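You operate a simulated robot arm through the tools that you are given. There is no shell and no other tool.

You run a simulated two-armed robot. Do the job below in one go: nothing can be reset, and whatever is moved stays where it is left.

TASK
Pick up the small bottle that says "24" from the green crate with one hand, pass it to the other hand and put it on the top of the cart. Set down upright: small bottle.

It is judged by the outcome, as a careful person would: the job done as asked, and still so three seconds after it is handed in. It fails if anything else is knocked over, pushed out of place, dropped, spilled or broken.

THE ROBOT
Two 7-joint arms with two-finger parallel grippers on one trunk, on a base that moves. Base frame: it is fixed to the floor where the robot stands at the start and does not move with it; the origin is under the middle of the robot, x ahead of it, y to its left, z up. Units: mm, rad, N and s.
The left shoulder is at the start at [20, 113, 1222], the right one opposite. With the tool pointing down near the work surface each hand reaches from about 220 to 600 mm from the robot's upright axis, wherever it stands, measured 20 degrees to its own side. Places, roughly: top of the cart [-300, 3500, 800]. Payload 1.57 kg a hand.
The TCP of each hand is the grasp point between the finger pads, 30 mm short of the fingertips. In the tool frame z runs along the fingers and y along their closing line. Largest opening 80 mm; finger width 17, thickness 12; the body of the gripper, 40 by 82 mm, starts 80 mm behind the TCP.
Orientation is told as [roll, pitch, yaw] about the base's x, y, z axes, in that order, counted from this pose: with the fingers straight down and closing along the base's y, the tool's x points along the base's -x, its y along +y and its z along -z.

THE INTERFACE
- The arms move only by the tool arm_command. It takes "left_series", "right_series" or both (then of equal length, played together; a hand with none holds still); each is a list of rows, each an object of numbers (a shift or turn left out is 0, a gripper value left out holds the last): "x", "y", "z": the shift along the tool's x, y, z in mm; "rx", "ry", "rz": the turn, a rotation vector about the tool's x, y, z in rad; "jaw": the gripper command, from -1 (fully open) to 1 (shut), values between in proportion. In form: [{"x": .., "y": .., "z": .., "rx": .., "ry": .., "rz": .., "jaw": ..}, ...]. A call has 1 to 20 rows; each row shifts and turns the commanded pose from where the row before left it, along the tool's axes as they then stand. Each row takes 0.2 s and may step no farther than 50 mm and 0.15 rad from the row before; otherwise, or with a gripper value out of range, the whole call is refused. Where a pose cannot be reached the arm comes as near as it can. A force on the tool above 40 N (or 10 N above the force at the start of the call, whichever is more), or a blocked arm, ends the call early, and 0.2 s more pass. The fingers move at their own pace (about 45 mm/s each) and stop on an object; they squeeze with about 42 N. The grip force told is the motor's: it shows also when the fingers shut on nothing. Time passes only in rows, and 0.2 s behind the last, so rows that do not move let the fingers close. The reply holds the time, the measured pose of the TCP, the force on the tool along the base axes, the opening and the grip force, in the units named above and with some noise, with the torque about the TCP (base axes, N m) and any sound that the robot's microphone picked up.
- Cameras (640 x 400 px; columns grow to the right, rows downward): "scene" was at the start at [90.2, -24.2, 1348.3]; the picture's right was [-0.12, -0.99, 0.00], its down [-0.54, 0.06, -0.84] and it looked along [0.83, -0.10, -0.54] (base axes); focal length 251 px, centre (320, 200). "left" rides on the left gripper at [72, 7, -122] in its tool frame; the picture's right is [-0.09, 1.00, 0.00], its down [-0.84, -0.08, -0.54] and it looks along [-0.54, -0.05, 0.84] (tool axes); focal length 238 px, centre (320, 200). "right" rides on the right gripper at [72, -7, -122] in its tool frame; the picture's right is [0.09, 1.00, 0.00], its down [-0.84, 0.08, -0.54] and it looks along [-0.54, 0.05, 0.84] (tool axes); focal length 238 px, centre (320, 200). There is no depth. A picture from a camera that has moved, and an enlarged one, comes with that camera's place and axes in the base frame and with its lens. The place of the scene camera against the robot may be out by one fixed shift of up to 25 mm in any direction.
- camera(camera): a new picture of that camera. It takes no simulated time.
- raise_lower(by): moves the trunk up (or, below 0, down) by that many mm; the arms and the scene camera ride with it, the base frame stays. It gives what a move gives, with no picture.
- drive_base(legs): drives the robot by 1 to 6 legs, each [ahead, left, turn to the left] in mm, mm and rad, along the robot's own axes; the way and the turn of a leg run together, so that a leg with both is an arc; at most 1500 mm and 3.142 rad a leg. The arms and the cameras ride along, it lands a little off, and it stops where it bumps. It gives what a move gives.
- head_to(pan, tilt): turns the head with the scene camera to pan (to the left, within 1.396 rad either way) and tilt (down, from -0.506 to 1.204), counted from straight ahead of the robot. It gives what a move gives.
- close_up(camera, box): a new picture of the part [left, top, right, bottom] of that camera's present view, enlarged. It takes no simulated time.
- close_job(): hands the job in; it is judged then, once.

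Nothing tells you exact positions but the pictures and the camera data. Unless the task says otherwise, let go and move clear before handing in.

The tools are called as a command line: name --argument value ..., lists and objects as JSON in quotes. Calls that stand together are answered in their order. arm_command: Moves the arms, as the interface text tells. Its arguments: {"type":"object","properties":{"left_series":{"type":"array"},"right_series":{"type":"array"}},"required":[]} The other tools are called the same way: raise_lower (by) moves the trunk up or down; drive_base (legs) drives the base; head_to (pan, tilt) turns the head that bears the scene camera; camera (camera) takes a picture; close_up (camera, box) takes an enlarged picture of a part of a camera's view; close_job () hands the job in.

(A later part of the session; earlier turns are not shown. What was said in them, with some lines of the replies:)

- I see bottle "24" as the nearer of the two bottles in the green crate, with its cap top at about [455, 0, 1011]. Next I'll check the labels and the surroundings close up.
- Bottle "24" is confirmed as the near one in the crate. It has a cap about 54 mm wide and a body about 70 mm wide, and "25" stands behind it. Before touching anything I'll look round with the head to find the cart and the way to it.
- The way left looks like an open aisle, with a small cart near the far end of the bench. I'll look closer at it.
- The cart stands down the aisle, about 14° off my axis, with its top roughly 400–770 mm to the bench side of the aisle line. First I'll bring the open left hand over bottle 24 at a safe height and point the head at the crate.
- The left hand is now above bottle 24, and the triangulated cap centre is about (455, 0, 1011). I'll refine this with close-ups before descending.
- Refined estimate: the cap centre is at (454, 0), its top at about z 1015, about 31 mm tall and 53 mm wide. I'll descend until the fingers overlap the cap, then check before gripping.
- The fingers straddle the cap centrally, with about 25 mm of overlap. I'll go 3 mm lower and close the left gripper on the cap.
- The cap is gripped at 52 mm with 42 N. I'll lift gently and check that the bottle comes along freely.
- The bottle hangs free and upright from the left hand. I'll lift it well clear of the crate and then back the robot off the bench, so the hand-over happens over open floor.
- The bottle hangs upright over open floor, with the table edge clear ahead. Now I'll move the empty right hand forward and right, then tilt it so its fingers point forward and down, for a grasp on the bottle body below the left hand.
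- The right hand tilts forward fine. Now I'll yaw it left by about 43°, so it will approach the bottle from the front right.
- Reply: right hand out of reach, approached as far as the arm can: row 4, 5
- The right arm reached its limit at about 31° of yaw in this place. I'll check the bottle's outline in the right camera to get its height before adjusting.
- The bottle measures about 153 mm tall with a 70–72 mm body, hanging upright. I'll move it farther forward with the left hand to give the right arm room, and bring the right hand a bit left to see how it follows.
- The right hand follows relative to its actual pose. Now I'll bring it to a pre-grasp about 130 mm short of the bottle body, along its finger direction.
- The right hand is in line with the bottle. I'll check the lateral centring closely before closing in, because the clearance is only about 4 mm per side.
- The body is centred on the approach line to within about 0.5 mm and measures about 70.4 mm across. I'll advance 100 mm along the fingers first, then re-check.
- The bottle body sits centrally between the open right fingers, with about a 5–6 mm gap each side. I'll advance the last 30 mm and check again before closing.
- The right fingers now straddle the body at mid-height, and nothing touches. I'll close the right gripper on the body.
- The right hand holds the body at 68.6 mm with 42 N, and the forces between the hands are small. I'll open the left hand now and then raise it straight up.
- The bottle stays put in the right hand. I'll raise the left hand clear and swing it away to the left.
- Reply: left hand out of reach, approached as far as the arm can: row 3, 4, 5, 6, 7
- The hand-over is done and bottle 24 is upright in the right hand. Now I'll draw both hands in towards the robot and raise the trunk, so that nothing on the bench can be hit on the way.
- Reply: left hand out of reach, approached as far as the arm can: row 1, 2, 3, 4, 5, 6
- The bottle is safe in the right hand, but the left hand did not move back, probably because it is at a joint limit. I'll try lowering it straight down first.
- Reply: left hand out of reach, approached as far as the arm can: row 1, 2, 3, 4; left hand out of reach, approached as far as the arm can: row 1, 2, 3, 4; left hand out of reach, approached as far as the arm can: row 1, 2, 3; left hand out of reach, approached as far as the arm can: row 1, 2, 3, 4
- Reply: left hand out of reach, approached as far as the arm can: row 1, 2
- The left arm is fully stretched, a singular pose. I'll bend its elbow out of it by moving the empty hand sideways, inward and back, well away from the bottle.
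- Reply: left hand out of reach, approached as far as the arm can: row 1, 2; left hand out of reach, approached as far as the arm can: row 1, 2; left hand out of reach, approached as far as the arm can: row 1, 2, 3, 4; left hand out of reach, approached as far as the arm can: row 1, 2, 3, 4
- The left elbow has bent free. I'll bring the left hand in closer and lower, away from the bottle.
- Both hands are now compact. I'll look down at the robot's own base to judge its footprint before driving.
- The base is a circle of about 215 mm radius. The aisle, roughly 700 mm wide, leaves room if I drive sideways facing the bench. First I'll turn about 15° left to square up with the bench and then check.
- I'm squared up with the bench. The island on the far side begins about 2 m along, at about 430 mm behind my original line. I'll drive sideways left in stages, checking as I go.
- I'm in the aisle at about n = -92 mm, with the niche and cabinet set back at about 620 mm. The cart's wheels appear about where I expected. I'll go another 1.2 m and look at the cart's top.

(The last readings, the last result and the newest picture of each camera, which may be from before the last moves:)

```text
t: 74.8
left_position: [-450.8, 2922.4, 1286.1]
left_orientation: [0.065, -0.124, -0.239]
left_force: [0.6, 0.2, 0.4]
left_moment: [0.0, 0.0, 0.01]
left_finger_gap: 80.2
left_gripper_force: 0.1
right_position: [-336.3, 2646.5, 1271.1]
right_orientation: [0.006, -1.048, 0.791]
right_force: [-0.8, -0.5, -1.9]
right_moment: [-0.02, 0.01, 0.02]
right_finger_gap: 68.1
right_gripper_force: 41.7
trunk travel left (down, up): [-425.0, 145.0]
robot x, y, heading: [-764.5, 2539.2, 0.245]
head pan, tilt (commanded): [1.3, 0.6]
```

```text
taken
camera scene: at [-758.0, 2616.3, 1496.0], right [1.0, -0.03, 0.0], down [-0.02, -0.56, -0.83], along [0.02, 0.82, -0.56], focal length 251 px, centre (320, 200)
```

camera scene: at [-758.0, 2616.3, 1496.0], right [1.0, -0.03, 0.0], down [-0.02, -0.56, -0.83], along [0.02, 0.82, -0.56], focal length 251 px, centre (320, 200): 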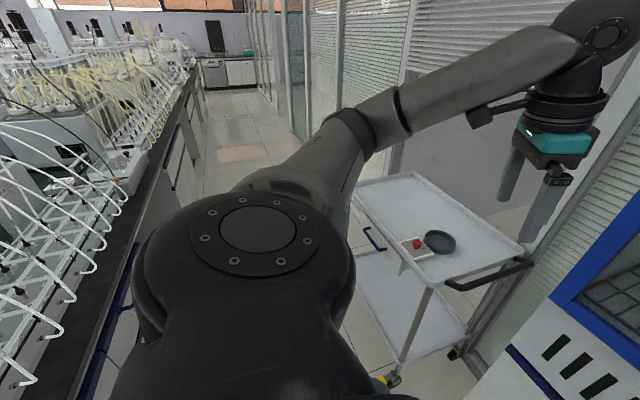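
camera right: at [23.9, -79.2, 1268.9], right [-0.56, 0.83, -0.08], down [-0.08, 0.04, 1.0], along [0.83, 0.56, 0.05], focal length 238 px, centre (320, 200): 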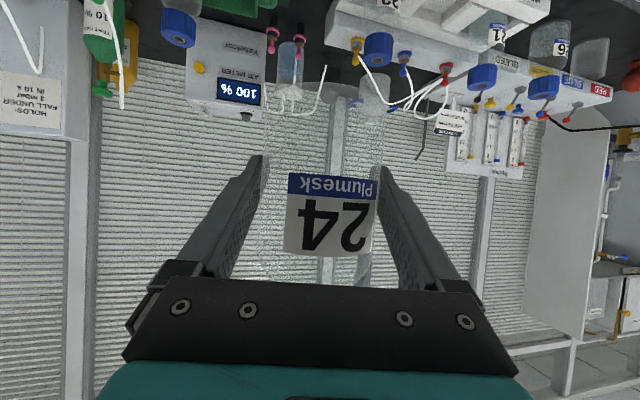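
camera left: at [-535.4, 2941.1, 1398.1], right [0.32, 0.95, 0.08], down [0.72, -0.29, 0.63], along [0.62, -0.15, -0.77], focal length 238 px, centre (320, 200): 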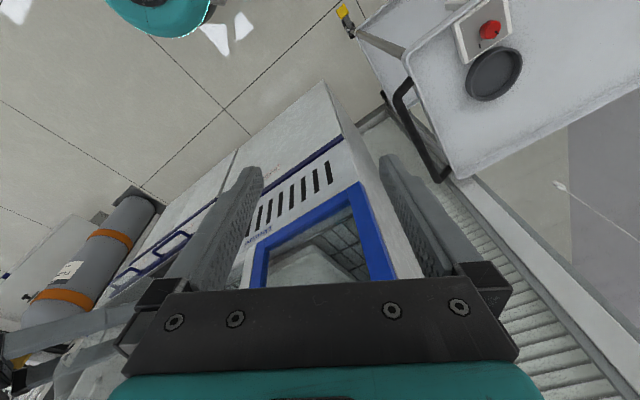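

The cart's white top is visible. It carries a small white plate with a red knob and a dark dish at the near end, while the far part is clear. I'll look closer to locate the free area.

head_to --pan 0.9 --tilt 0.6

close_up --camera "scene" --box '[240, 140, 440, 280]'

camera --camera "scene"

```text
t: 75.7
left_position: [-449.6, 2922.4, 1286.1]
left_orientation: [0.066, -0.123, -0.239]
left_force: [0.2, 0.2, -1.5]
left_moment: [0.03, 0.0, -0.02]
left_finger_gap: 79.9
left_gripper_force: 0.1
right_position: [-337.2, 2646.6, 1271.0]
right_orientation: [0.006, -1.049, 0.793]
right_force: [-0.3, 0.2, -2.5]
right_moment: [-0.01, 0.02, -0.01]
right_finger_gap: 68.4
right_gripper_force: 42.2
trunk travel left (down, up): [-425.0, 145.0]
robot x, y, heading: [-762.1, 2539.0, 0.247]
head pan, tilt (commanded): [0.901, 0.6]
```

```text
2.86 times, centred on (340, 210) of scene
camera zoom: at [-724.0, 2608.5, 1496.0], right [0.91, -0.41, 0.0], down [-0.23, -0.51, -0.83], along [0.34, 0.75, -0.56], focal length 717 px, centre (263, 171)
```

zoom: 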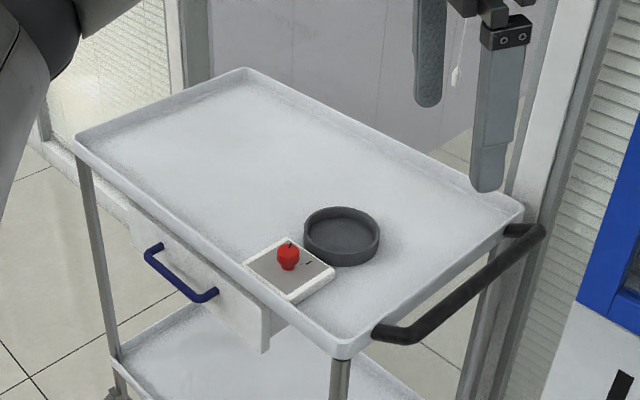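

```text
taken
camera scene: at [-724.0, 2608.5, 1496.0], right [0.91, -0.41, 0.0], down [-0.23, -0.51, -0.83], along [0.34, 0.75, -0.56], focal length 251 px, centre (320, 200)
```

scene: 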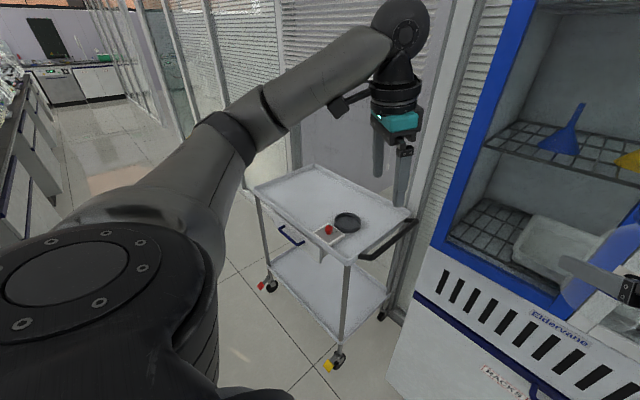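

The cart top spans about u 3115–3800 and n 415–850, with items only at the near end (u < 3340). I'll place the bottle in the clear far half. To watch the set-down from the side I'll turn the empty left hand so that its camera looks across at the bottle.

arm_command --left_series '[{"rx": 0.15}, {"rx": 0.15}, {"rx": 0.15}, {"rx": 0.15}, {"rx": 0.15}, {"rx": 0.15}, {}]'

camera --camera "left"

head_to --pan 0.0 --tilt 0.6

camera --camera "scene"

```text
t: 77.3
left_position: [-451.0, 2922.1, 1286.5]
left_orientation: [-0.834, -0.124, -0.24]
left_force: [0.8, -0.1, 0.4]
left_moment: [-0.01, -0.01, 0.0]
left_finger_gap: 79.9
left_gripper_force: 0.1
right_position: [-335.5, 2647.0, 1271.1]
right_orientation: [0.005, -1.047, 0.793]
right_force: [0.1, 1.0, -2.0]
right_moment: [0.0, 0.01, 0.01]
right_finger_gap: 68.6
right_gripper_force: 41.5
trunk travel left (down, up): [-425.0, 145.0]
robot x, y, heading: [-760.1, 2542.3, 0.241]
head pan, tilt (commanded): [0.901, 0.6]
```

```text
taken
camera left: at [-507.5, 3033.5, 1353.5], right [0.34, 0.61, -0.72], down [0.84, 0.16, 0.52], along [0.43, -0.78, -0.46], focal length 238 px, centre (320, 200)
```

left: 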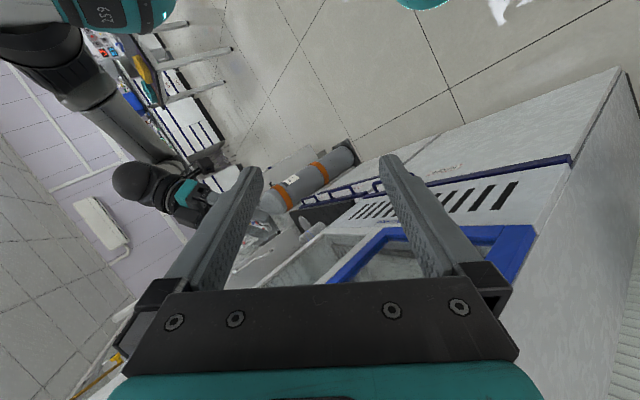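

```text
t: 78.5
left_position: [-451.2, 2921.5, 1287.2]
left_orientation: [-0.835, -0.124, -0.24]
left_force: [0.3, -0.5, -0.5]
left_moment: [-0.02, -0.02, 0.0]
left_finger_gap: 80.2
left_gripper_force: 0.2
right_position: [-336.1, 2646.5, 1269.8]
right_orientation: [0.005, -1.049, 0.791]
right_force: [0.0, -0.6, -2.5]
right_moment: [-0.04, 0.01, -0.03]
right_finger_gap: 68.3
right_gripper_force: 41.6
trunk travel left (down, up): [-425.0, 145.0]
robot x, y, heading: [-761.2, 2536.1, 0.246]
head pan, tilt (commanded): [0.0, 0.6]
```

```text
taken
camera scene: at [-674.7, 2549.4, 1496.0], right [0.24, -0.97, 0.0], down [-0.55, -0.14, -0.82], along [0.8, 0.2, -0.57], focal length 251 px, centre (320, 200)
```

scene: 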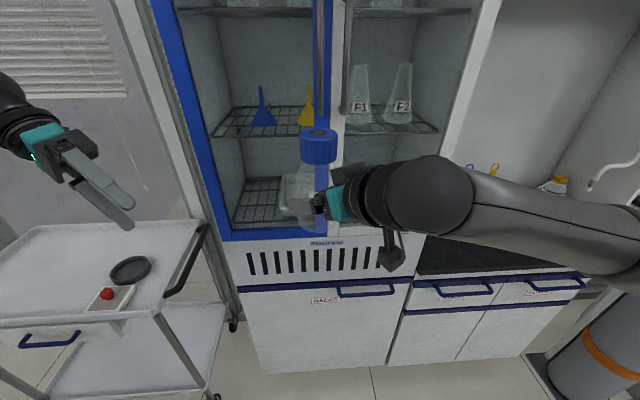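

The left camera can now see the right hand from the side. I'll drive on to stand opposite the clear part of the cart, with all hands well above it.

drive_base --legs '[[0, 870, 0.03]]'

head_to --pan 0.0 --tilt 0.75

camera --camera "scene"

camera --camera "left"

camera --camera "right"

```text
t: 83.0
left_position: [-693.7, 3763.0, 1286.1]
left_orientation: [-0.833, -0.123, -0.196]
left_force: [-0.7, 1.0, -0.4]
left_moment: [0.01, 0.01, 0.02]
left_finger_gap: 80.1
left_gripper_force: 0.1
right_position: [-568.5, 3493.6, 1270.7]
right_orientation: [0.006, -1.05, 0.836]
right_force: [0.3, 0.2, -2.8]
right_moment: [-0.04, 0.0, -0.03]
right_finger_gap: 68.2
right_gripper_force: 42.4
trunk travel left (down, up): [-425.0, 145.0]
robot x, y, heading: [-986.3, 3365.2, 0.287]
head pan, tilt (commanded): [0.0, 0.6]
```

```text
t: 83.8
left_position: [-695.0, 3764.2, 1286.2]
left_orientation: [-0.833, -0.124, -0.196]
left_force: [0.5, 0.2, -0.9]
left_moment: [0.0, 0.02, 0.0]
left_finger_gap: 80.0
left_gripper_force: 0.1
right_position: [-567.7, 3494.3, 1269.9]
right_orientation: [0.005, -1.049, 0.834]
right_force: [-0.7, -0.1, -2.2]
right_moment: [-0.01, -0.01, -0.01]
right_finger_gap: 68.5
right_gripper_force: 41.8
trunk travel left (down, up): [-425.0, 145.0]
robot x, y, heading: [-989.4, 3370.6, 0.29]
head pan, tilt (commanded): [0.0, 0.75]
```

```text
taken
camera scene: at [-907.0, 3379.8, 1483.2], right [0.28, -0.96, 0.0], down [-0.65, -0.19, -0.73], along [0.7, 0.21, -0.68], focal length 251 px, centre (320, 200)
```

scene: 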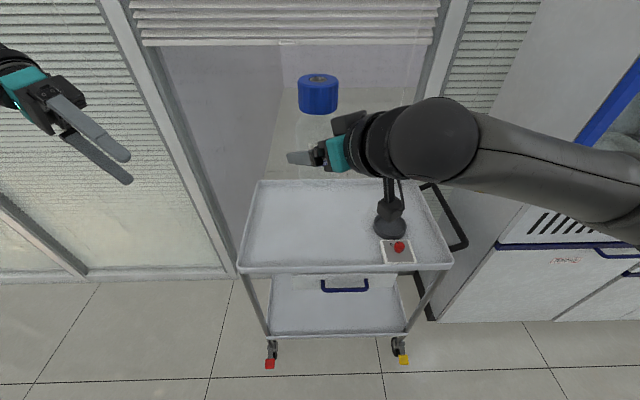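

```text
taken
camera left: at [-755.2, 3872.1, 1353.5], right [0.31, 0.62, -0.72], down [0.83, 0.19, 0.52], along [0.46, -0.76, -0.46], focal length 238 px, centre (320, 200)
```

left: 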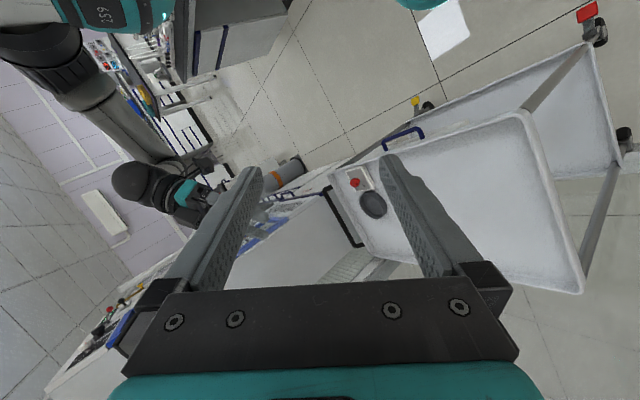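

```text
taken
camera right: at [-657.4, 3383.1, 1268.6], right [-0.77, 0.63, -0.08], down [-0.09, 0.01, 1.0], along [0.63, 0.78, 0.05], focal length 238 px, centre (320, 200)
```

right: 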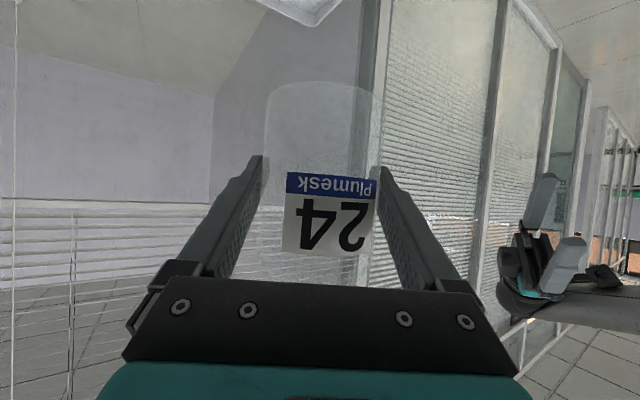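

The cart is squarely ahead, with its near edge about 490 mm from me, the dish and plate to the right, and the centre and left free. I'll drive 120 mm closer, extend the right arm over the clear centre, and adjust the left camera's view.

drive_base --legs '[[120, 0, 0.02]]'

arm_command --right_series '[{"x": -9.7, "y": -8.2, "z": 16.2}, {"x": -9.7, "y": -8.2, "z": 16.2}, {"x": -9.7, "y": -8.2, "z": 16.2}, {"x": -9.7, "y": -8.2, "z": 16.2}, {"x": -9.7, "y": -8.2, "z": 16.2}, {"x": -9.7, "y": -8.2, "z": 16.2}, {"x": -9.7, "y": -8.2, "z": 16.2}, {}]' --left_series '[{"rx": -0.0155, "ry": -0.0925, "rz": -0.0835}, {"rx": -0.0155, "ry": -0.0925, "rz": -0.0835}, {}, {}, {}, {}, {}, {}]'

camera --camera "scene"

camera --camera "left"

```text
t: 85.0
left_position: [-584.9, 3807.3, 1285.9]
left_orientation: [-0.833, -0.123, -0.17]
left_force: [0.5, 0.4, -0.4]
left_moment: [0.0, 0.0, 0.01]
left_finger_gap: 80.1
left_gripper_force: 0.1
right_position: [-451.9, 3540.3, 1269.7]
right_orientation: [0.008, -1.049, 0.859]
right_force: [0.6, 0.0, -2.0]
right_moment: [-0.01, -0.01, -0.01]
right_finger_gap: 68.3
right_gripper_force: 42.0
trunk travel left (down, up): [-425.0, 145.0]
robot x, y, heading: [-869.1, 3404.1, 0.31]
head pan, tilt (commanded): [0.0, 0.75]
```

```text
t: 86.8
left_position: [-586.4, 3806.5, 1286.4]
left_orientation: [-0.834, -0.122, 0.08]
left_force: [-0.1, -0.3, 0.3]
left_moment: [0.01, 0.04, -0.01]
left_finger_gap: 80.0
left_gripper_force: 0.2
right_position: [-322.9, 3602.1, 1272.9]
right_orientation: [0.005, -1.049, 0.859]
right_force: [0.8, -0.5, -2.1]
right_moment: [0.0, 0.0, -0.03]
right_finger_gap: 68.0
right_gripper_force: 42.2
trunk travel left (down, up): [-425.0, 145.0]
robot x, y, heading: [-868.6, 3404.3, 0.314]
head pan, tilt (commanded): [0.0, 0.75]
```

```text
taken
camera scene: at [-790.1, 3418.2, 1483.1], right [0.31, -0.95, 0.0], down [-0.65, -0.21, -0.73], along [0.7, 0.22, -0.68], focal length 251 px, centre (320, 200)
```

scene: 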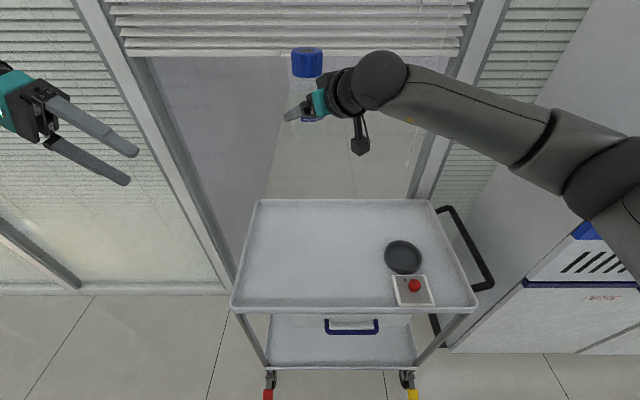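

```text
taken
camera left: at [-674.5, 3894.7, 1353.6], right [0.13, 0.68, -0.72], down [0.75, 0.41, 0.52], along [0.65, -0.61, -0.46], focal length 238 px, centre (320, 200)
```

left: 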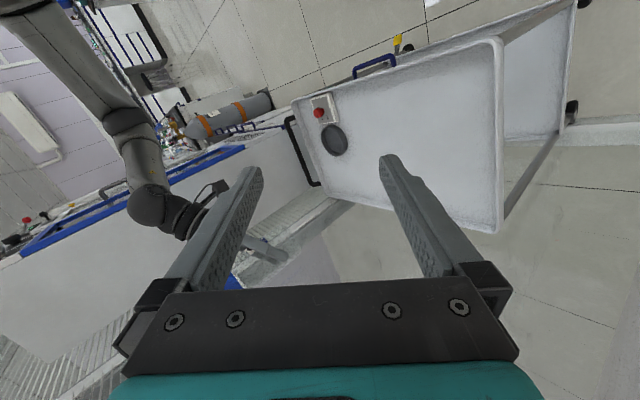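

The bottle is over the clear middle of the cart: about 205 mm from the near edge, 280 mm from the dish and 207 mm from the far end. I'll shift the left hand a little for a better side view and lower the trunk most of the way.

arm_command --left_series '[{"y": -30}, {"y": -30}, {}]'

raise_lower --by -330

camera --camera "left"

camera --camera "scene"

camera --camera "right"

```text
t: 87.6
left_position: [-590.3, 3766.3, 1329.3]
left_orientation: [-0.835, -0.124, 0.079]
left_force: [0.7, 0.0, 0.3]
left_moment: [0.0, -0.01, -0.02]
left_finger_gap: 79.9
left_gripper_force: 0.0
right_position: [-324.4, 3601.7, 1273.6]
right_orientation: [0.005, -1.048, 0.858]
right_force: [-0.7, 0.1, -1.5]
right_moment: [-0.04, -0.02, -0.01]
right_finger_gap: 68.5
right_gripper_force: 42.1
trunk travel left (down, up): [-425.0, 145.0]
robot x, y, heading: [-871.8, 3402.8, 0.313]
head pan, tilt (commanded): [0.0, 0.75]
```

```text
t: 90.9
left_position: [-588.6, 3766.2, 1001.7]
left_orientation: [-0.832, -0.125, 0.079]
left_force: [0.4, 0.7, 0.4]
left_moment: [0.03, -0.03, 0.01]
left_finger_gap: 80.1
left_gripper_force: 0.1
right_position: [-324.7, 3603.2, 943.2]
right_orientation: [0.005, -1.048, 0.858]
right_force: [-0.2, -1.0, -2.8]
right_moment: [0.02, 0.02, 0.02]
right_finger_gap: 68.5
right_gripper_force: 42.0
trunk travel left (down, up): [-95.0, 475.0]
robot x, y, heading: [-868.1, 3406.6, 0.31]
head pan, tilt (commanded): [0.0, 0.75]
```

```text
taken
camera left: at [-677.3, 3854.7, 1067.9], right [0.13, 0.68, -0.72], down [0.75, 0.41, 0.52], along [0.65, -0.61, -0.46], focal length 238 px, centre (320, 200)
```

left: 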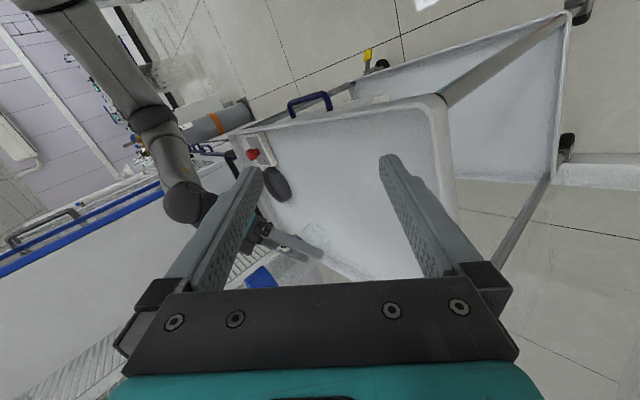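

```text
taken
camera scene: at [-790.0, 3418.5, 1153.2], right [0.31, -0.95, 0.0], down [-0.65, -0.21, -0.73], along [0.7, 0.22, -0.68], focal length 251 px, centre (320, 200)
```

scene: 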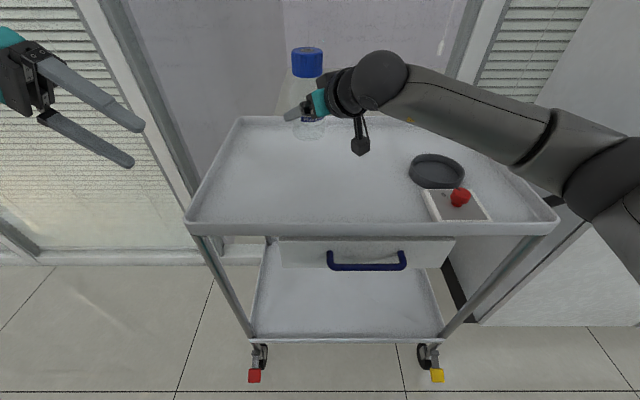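

```text
taken
camera right: at [-411.0, 3490.4, 941.3], right [-0.79, 0.61, -0.08], down [-0.09, 0.01, 1.0], along [0.61, 0.79, 0.05], focal length 238 px, centre (320, 200)
```

right: 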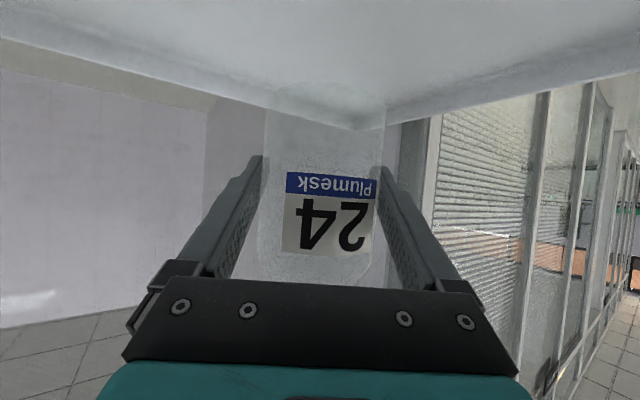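

The bottle is about 90 mm above the cart surface. I'll look closer from the side and from the head camera before lowering further.

close_up --camera "left" --box '[200, 120, 440, 290]'

close_up --camera "scene" --box '[240, 30, 420, 180]'

close_up --camera "right" --box '[220, 40, 420, 170]'

```text
2.35 times, centred on (320, 205) of left
camera zoom: at [-677.3, 3854.7, 1067.9], right [0.13, 0.68, -0.72], down [0.75, 0.41, 0.52], along [0.65, -0.61, -0.46], focal length 561 px, centre (320, 188)
```

zoom: 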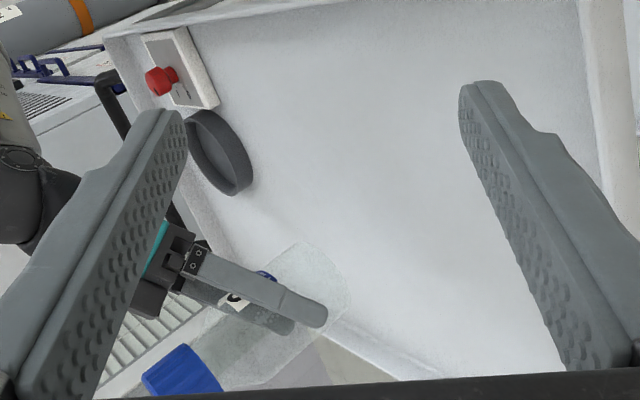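

```text
2.67 times, centred on (330, 105) of scene
camera zoom: at [-790.0, 3418.5, 1153.2], right [0.31, -0.95, 0.0], down [-0.65, -0.21, -0.73], along [0.7, 0.22, -0.68], focal length 669 px, centre (293, 453)
```

zoom: 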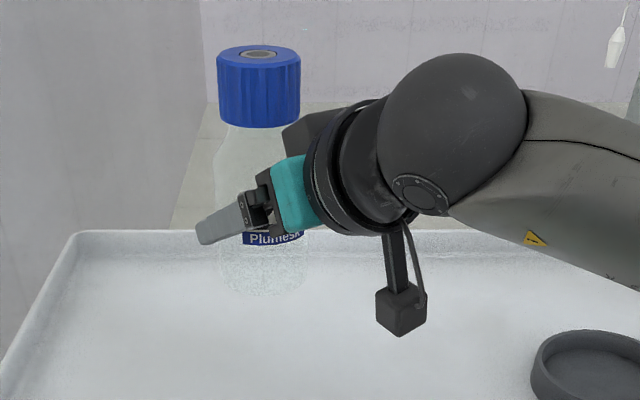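

```text
3.08 times, centred on (320, 105) of right
camera zoom: at [-411.0, 3490.4, 941.3], right [-0.79, 0.61, -0.08], down [-0.09, 0.01, 1.0], along [0.61, 0.79, 0.05], focal length 733 px, centre (320, 492)
```

zoom: 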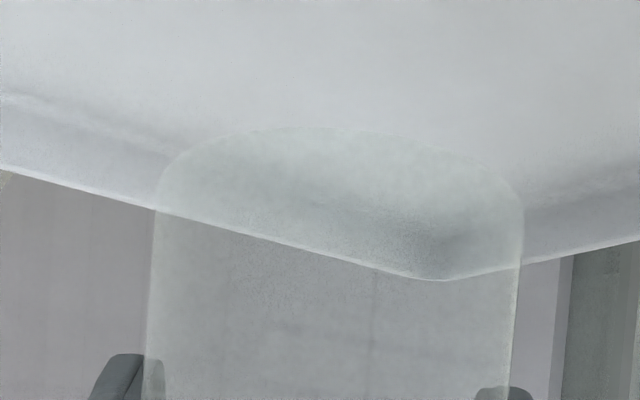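

The way down is clear, and the camera box under the right hand will keep about 20 mm of clearance. I'll lower the trunk 70 mm more, then check the remaining gap.

raise_lower --by -70

close_up --camera "left" --box '[200, 120, 440, 290]'

close_up --camera "scene" --box '[240, 30, 420, 180]'

camera --camera "right"

```text
t: 91.9
left_position: [-588.9, 3766.2, 930.2]
left_orientation: [-0.832, -0.124, 0.079]
left_force: [-1.0, -0.8, -0.7]
left_moment: [-0.02, 0.0, 0.02]
left_finger_gap: 80.0
left_gripper_force: 0.1
right_position: [-324.2, 3602.4, 873.6]
right_orientation: [0.006, -1.049, 0.859]
right_force: [-0.2, -0.3, -1.3]
right_moment: [-0.03, -0.04, -0.02]
right_finger_gap: 68.4
right_gripper_force: 42.3
trunk travel left (down, up): [-25.0, 545.0]
robot x, y, heading: [-869.2, 3399.5, 0.31]
head pan, tilt (commanded): [0.0, 0.75]
```

```text
2.35 times, centred on (320, 205) of left
camera zoom: at [-677.3, 3854.6, 997.9], right [0.13, 0.68, -0.72], down [0.75, 0.41, 0.52], along [0.65, -0.61, -0.46], focal length 561 px, centre (320, 188)
```

zoom: 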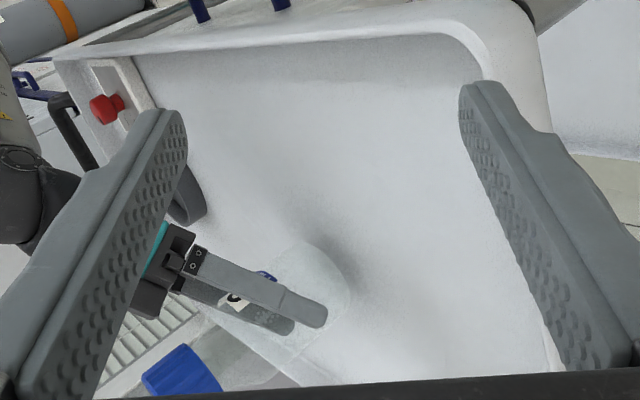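

```text
2.67 times, centred on (330, 105) of scene
camera zoom: at [-790.0, 3418.4, 1083.2], right [0.31, -0.95, 0.0], down [-0.65, -0.21, -0.73], along [0.7, 0.22, -0.68], focal length 669 px, centre (293, 453)
```

zoom: 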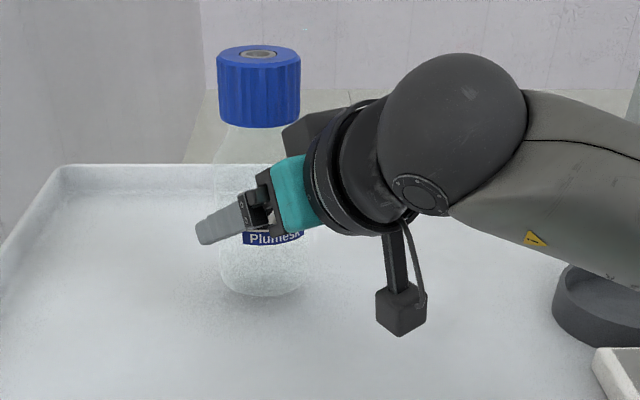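

```text
taken
camera right: at [-411.0, 3490.4, 871.4], right [-0.79, 0.61, -0.08], down [-0.09, 0.01, 1.0], along [0.61, 0.79, 0.05], focal length 238 px, centre (320, 200)
```

right: 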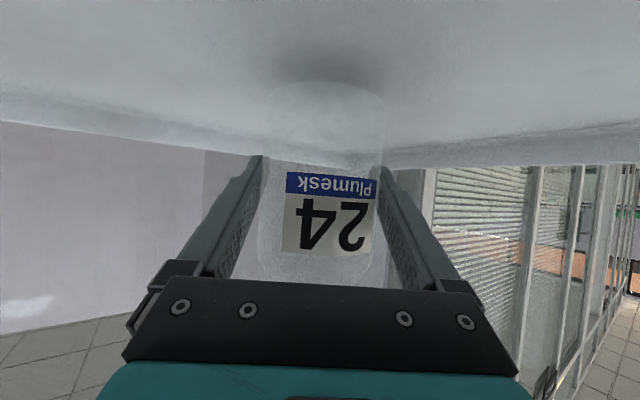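

About 20–25 mm remain. I'll lower with the arm in small steps, watching the force for contact.

arm_command --right_series '[{"x": 3.47, "z": 1.99}, {"x": 3.47, "z": 1.99}, {"x": 3.47, "z": 1.99}, {"x": 3.47, "z": 1.99}, {}]'

close_up --camera "left" --box '[200, 150, 400, 290]'

close_up --camera "right" --box '[220, 40, 420, 170]'

```text
t: 93.1
left_position: [-588.9, 3766.4, 930.2]
left_orientation: [-0.835, -0.123, 0.08]
left_force: [-0.3, 0.8, 0.4]
left_moment: [0.01, 0.02, -0.01]
left_finger_gap: 80.1
left_gripper_force: 0.1
right_position: [-325.0, 3602.3, 858.3]
right_orientation: [0.004, -1.052, 0.861]
right_force: [0.6, 1.0, 2.8]
right_moment: [-0.08, -0.13, -0.05]
right_finger_gap: 68.2
right_gripper_force: 42.3
trunk travel left (down, up): [-25.0, 545.0]
robot x, y, heading: [-868.3, 3400.7, 0.311]
head pan, tilt (commanded): [0.0, 0.75]
```

```text
2.86 times, centred on (300, 220) of left
camera zoom: at [-677.5, 3854.6, 998.0], right [0.13, 0.68, -0.72], down [0.75, 0.41, 0.52], along [0.65, -0.61, -0.46], focal length 681 px, centre (377, 143)
```

zoom: 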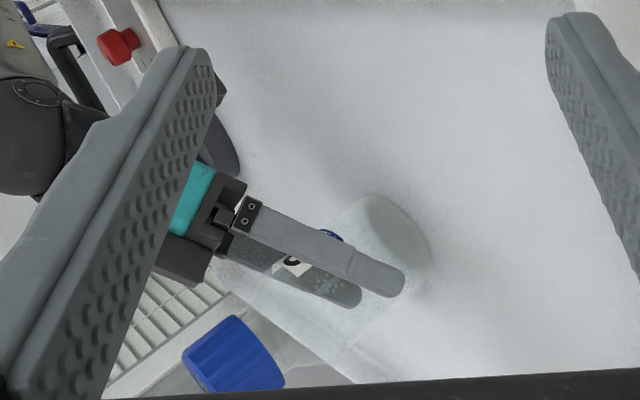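

```text
3.08 times, centred on (320, 105) of right
camera zoom: at [-411.3, 3490.7, 856.1], right [-0.79, 0.61, -0.08], down [-0.09, 0.01, 1.0], along [0.61, 0.79, 0.05], focal length 733 px, centre (320, 492)
```

zoom: 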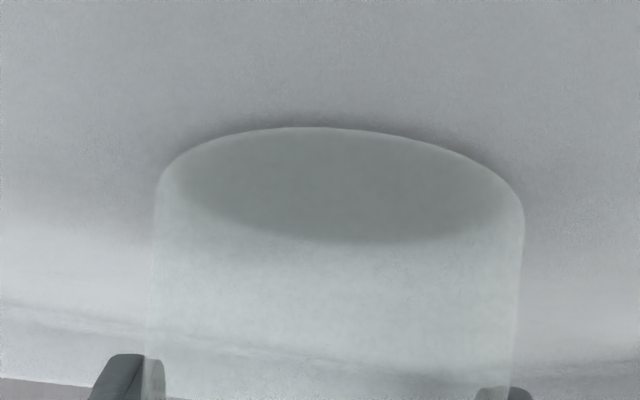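

The vertical force rose by about 5 N at TCP z 858, and the contact shadow closes under the bottle, so it is touching the cart. I'll press a fraction of a millimetre more to seat it flat, then check.

arm_command --right_series '[{"x": 0.5, "z": 0.29}, {}]'

close_up --camera "scene" --box '[240, 30, 420, 180]'

```text
t: 93.7
left_position: [-588.2, 3766.9, 930.5]
left_orientation: [-0.832, -0.124, 0.078]
left_force: [0.0, -0.7, 0.0]
left_moment: [-0.01, -0.02, 0.0]
left_finger_gap: 79.9
left_gripper_force: 0.0
right_position: [-323.0, 3603.8, 858.6]
right_orientation: [0.003, -1.052, 0.863]
right_force: [2.7, 0.1, 6.8]
right_moment: [-0.13, -0.34, 0.03]
right_finger_gap: 68.3
right_gripper_force: 41.9
trunk travel left (down, up): [-25.0, 545.0]
robot x, y, heading: [-869.1, 3403.4, 0.312]
head pan, tilt (commanded): [0.0, 0.75]
```

```text
2.67 times, centred on (330, 105) of scene
camera zoom: at [-790.4, 3418.3, 1083.2], right [0.31, -0.95, 0.0], down [-0.65, -0.21, -0.73], along [0.7, 0.22, -0.68], focal length 669 px, centre (293, 453)
```

zoom: 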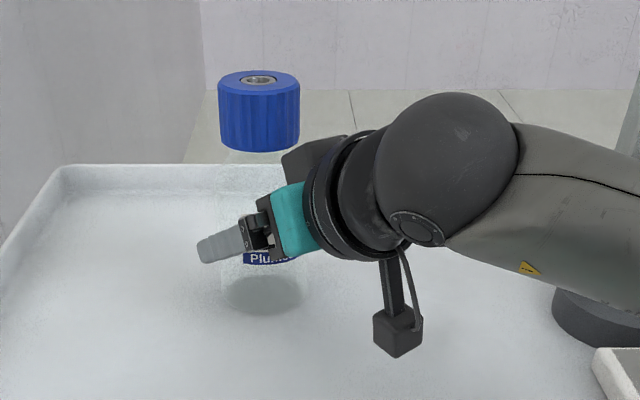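

The bottle is firmly seated with light pressure. I'll ease off slightly and open the right gripper without moving.

arm_command --right_series '[{"x": -0.4, "z": -0.23}, {"jaw": -0.3}, {"jaw": -0.7}, {"jaw": -1}, {"jaw": -1}, {"jaw": -1}]'

camera --camera "right"

close_up --camera "left" --box '[200, 150, 400, 290]'

close_up --camera "scene" --box '[240, 30, 420, 180]'

```text
t: 95.1
left_position: [-588.2, 3767.9, 930.1]
left_orientation: [-0.837, -0.123, 0.08]
left_force: [-0.2, -0.6, -0.3]
left_moment: [0.01, -0.02, 0.01]
left_finger_gap: 80.1
left_gripper_force: 0.0
right_position: [-324.1, 3602.8, 857.2]
right_orientation: [0.005, -1.049, 0.859]
right_force: [0.1, 0.3, -0.3]
right_moment: [-0.03, 0.02, 0.02]
right_finger_gap: 79.7
right_gripper_force: 0.0
trunk travel left (down, up): [-25.0, 545.0]
robot x, y, heading: [-868.2, 3400.8, 0.307]
head pan, tilt (commanded): [0.0, 0.75]
```

```text
taken
camera right: at [-411.5, 3490.5, 854.8], right [-0.79, 0.61, -0.08], down [-0.09, 0.01, 1.0], along [0.61, 0.79, 0.05], focal length 238 px, centre (320, 200)
```

right: 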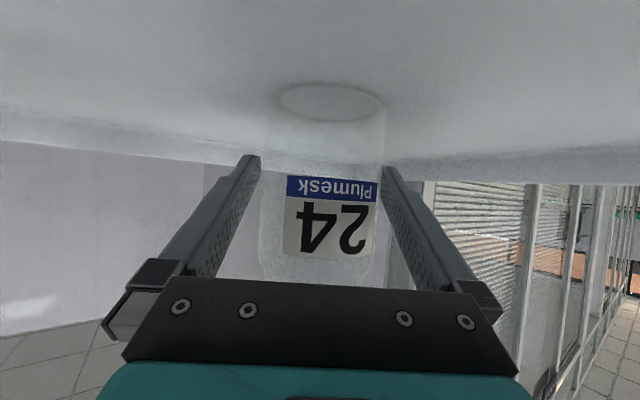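

```text
2.86 times, centred on (300, 220) of left
camera zoom: at [-677.4, 3854.6, 997.9], right [0.13, 0.68, -0.72], down [0.75, 0.41, 0.52], along [0.65, -0.61, -0.46], focal length 681 px, centre (377, 143)
```

zoom: 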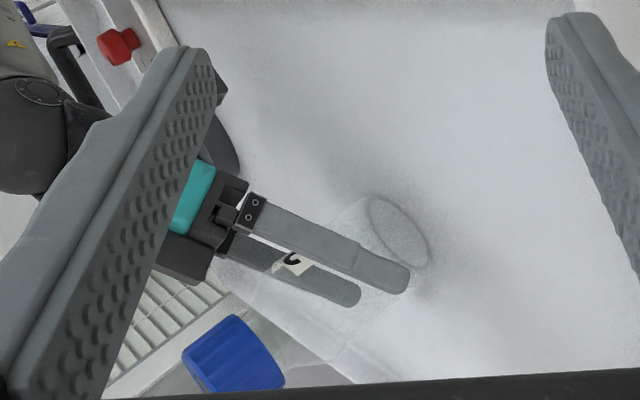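

```text
2.67 times, centred on (330, 105) of scene
camera zoom: at [-790.1, 3418.4, 1083.1], right [0.31, -0.95, 0.0], down [-0.65, -0.21, -0.73], along [0.7, 0.22, -0.68], focal length 669 px, centre (293, 453)
```

zoom: 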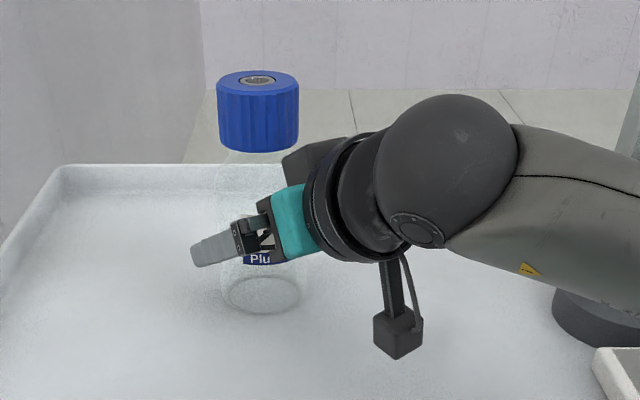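

The bottle stands free on the cart. Before withdrawing I'll check the finger gaps on both sides.

close_up --camera "right" --box '[230, 70, 410, 190]'

close_up --camera "right" --box '[230, 160, 410, 280]'

```text
3.33 times, centred on (320, 130) of right
camera zoom: at [-411.5, 3490.5, 854.8], right [-0.79, 0.61, -0.08], down [-0.09, 0.01, 1.0], along [0.61, 0.79, 0.05], focal length 794 px, centre (320, 433)
```

zoom: 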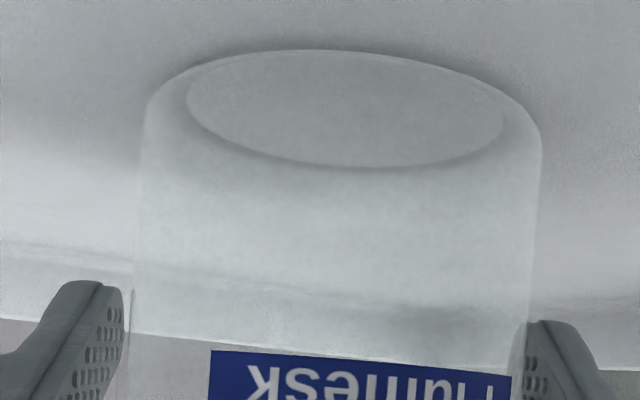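

```text
3.33 times, centred on (320, 220) of right
camera zoom: at [-411.5, 3490.5, 854.8], right [-0.79, 0.61, -0.08], down [-0.09, 0.01, 1.0], along [0.61, 0.79, 0.05], focal length 794 px, centre (320, 133)
```

zoom: 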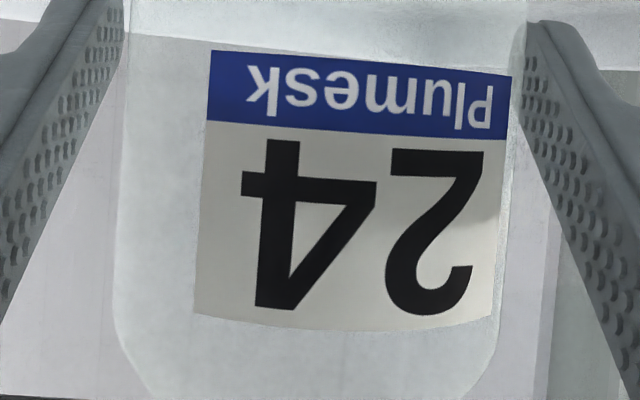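

Both gaps are clear, about 4 and 6 mm. I'll centre the hand by 0.8 mm and withdraw straight back along the fingers.

arm_command --right_series '[{"y": -0.8}, {"z": -6}, {"z": -8}, {"z": -10}, {"z": -12}, {"z": -14}, {"z": -15}, {"z": -15}, {"z": -15}, {"z": -20}, {"z": -20}, {"z": -20}, {}]'

camera --camera "scene"

camera --camera "right"

camera --camera "left"

```text
t: 97.9
left_position: [-588.6, 3766.6, 930.3]
left_orientation: [-0.835, -0.124, 0.079]
left_force: [-0.1, 0.1, -0.2]
left_moment: [0.0, 0.01, 0.01]
left_finger_gap: 80.0
left_gripper_force: 0.1
right_position: [-410.6, 3499.1, 934.0]
right_orientation: [0.006, -1.049, 0.859]
right_force: [0.7, 0.3, -0.2]
right_moment: [-0.03, 0.02, 0.04]
right_finger_gap: 80.0
right_gripper_force: 0.0
trunk travel left (down, up): [-25.0, 545.0]
robot x, y, heading: [-871.2, 3403.3, 0.311]
head pan, tilt (commanded): [0.0, 0.75]
```

```text
taken
camera scene: at [-790.1, 3418.4, 1083.1], right [0.31, -0.95, 0.0], down [-0.65, -0.21, -0.73], along [0.7, 0.22, -0.68], focal length 251 px, centre (320, 200)
```

scene: 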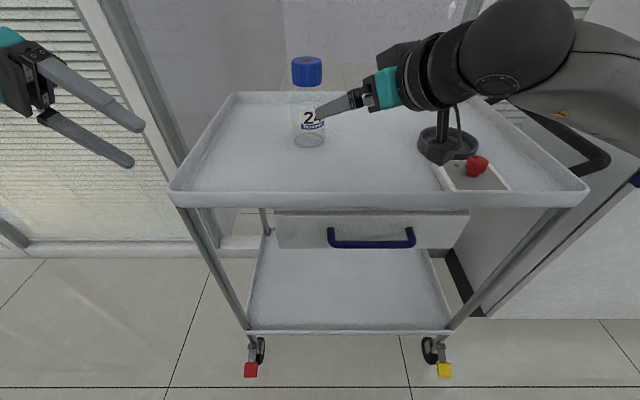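

```text
taken
camera right: at [-496.9, 3387.4, 932.1], right [-0.79, 0.61, -0.08], down [-0.09, 0.01, 1.0], along [0.61, 0.79, 0.05], focal length 238 px, centre (320, 200)
```

right: 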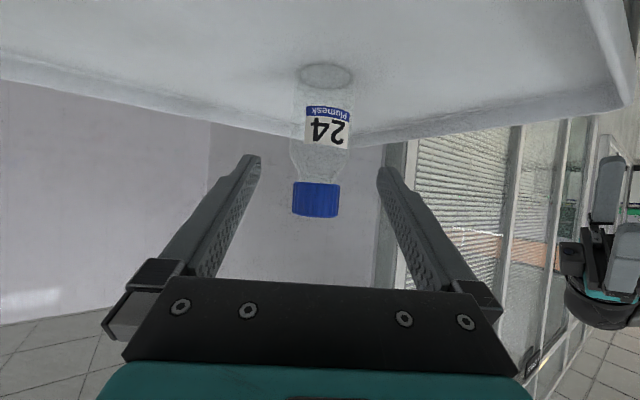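

```text
taken
camera left: at [-677.4, 3854.6, 997.9], right [0.13, 0.68, -0.72], down [0.75, 0.41, 0.52], along [0.65, -0.61, -0.46], focal length 238 px, centre (320, 200)
```

left: 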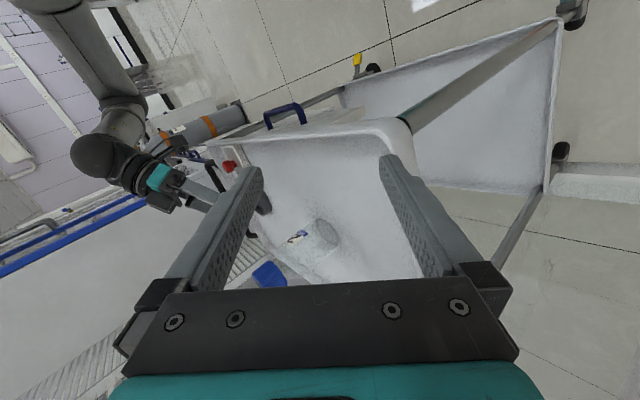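

Bottle 24 stands upright and alone on the cart top, and the hand is clear. I'll raise the trunk, back away from the cart, and take a last look.

raise_lower --by 250

drive_base --legs '[[-150, 0, 0]]'

camera --camera "scene"

close_up --camera "scene" --box '[220, 120, 460, 290]'

```text
t: 100.5
left_position: [-589.7, 3766.3, 1180.3]
left_orientation: [-0.835, -0.124, 0.077]
left_force: [-0.8, -0.1, -0.3]
left_moment: [-0.02, 0.01, -0.02]
left_finger_gap: 80.1
left_gripper_force: 0.1
right_position: [-410.2, 3500.1, 1184.4]
right_orientation: [0.005, -1.049, 0.858]
right_force: [0.4, -0.1, 0.2]
right_moment: [0.02, -0.01, 0.02]
right_finger_gap: 80.1
right_gripper_force: 0.0
trunk travel left (down, up): [-275.0, 295.0]
robot x, y, heading: [-871.1, 3405.6, 0.312]
head pan, tilt (commanded): [0.0, 0.75]
```

```text
t: 101.9
left_position: [-733.4, 3721.2, 1180.9]
left_orientation: [-0.833, -0.126, 0.079]
left_force: [-0.4, -0.4, 0.8]
left_moment: [0.03, -0.03, 0.01]
left_finger_gap: 80.4
left_gripper_force: 0.0
right_position: [-553.5, 3455.1, 1184.3]
right_orientation: [0.006, -1.05, 0.862]
right_force: [0.3, 0.1, 0.5]
right_moment: [0.02, -0.06, -0.01]
right_finger_gap: 80.2
right_gripper_force: 0.1
trunk travel left (down, up): [-275.0, 295.0]
robot x, y, heading: [-1011.3, 3356.9, 0.314]
head pan, tilt (commanded): [0.0, 0.75]
```

```text
taken
camera scene: at [-934.3, 3371.9, 1333.2], right [0.31, -0.95, 0.0], down [-0.65, -0.21, -0.73], along [0.7, 0.23, -0.68], focal length 251 px, centre (320, 200)
```

scene: 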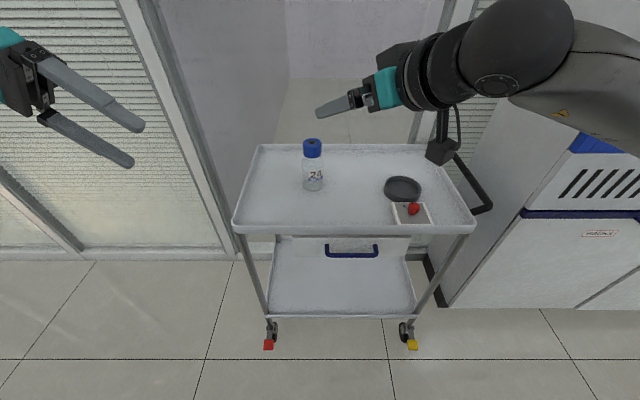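

```text
2.35 times, centred on (340, 205) of scene
camera zoom: at [-934.3, 3371.9, 1333.2], right [0.31, -0.95, 0.0], down [-0.65, -0.21, -0.73], along [0.7, 0.23, -0.68], focal length 590 px, centre (273, 188)
```

zoom: 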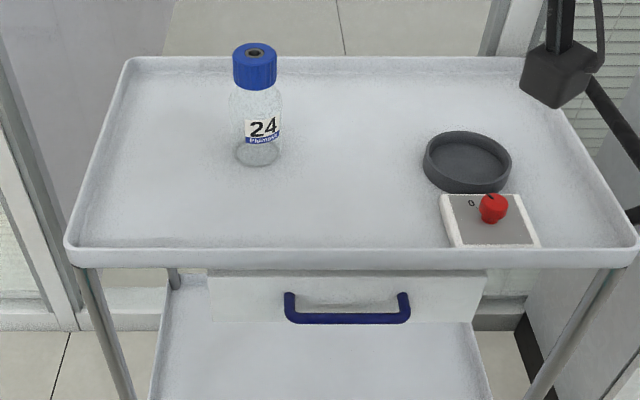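

Bottle "24" stands upright on the cart top, the dish and plate with the red knob look undisturbed, and both hands are empty and well clear. I'm handing the job in.

close_job

```text
The job is handed in.
```

Bottle "24" is standing upright on the top of the cart, near the middle of its clear area. I picked it from the green crate with the left hand, passed it to the right hand, and set it down with the right.

No bumps or unexpected contact forces were reported along the way. In the last pictures, the dish and the plate with the red knob on the cart looked undisturbed. Bottle "25" was still upright in the crate when I last saw it.

Both hands were empty and clear of the cart when I handed the job in.
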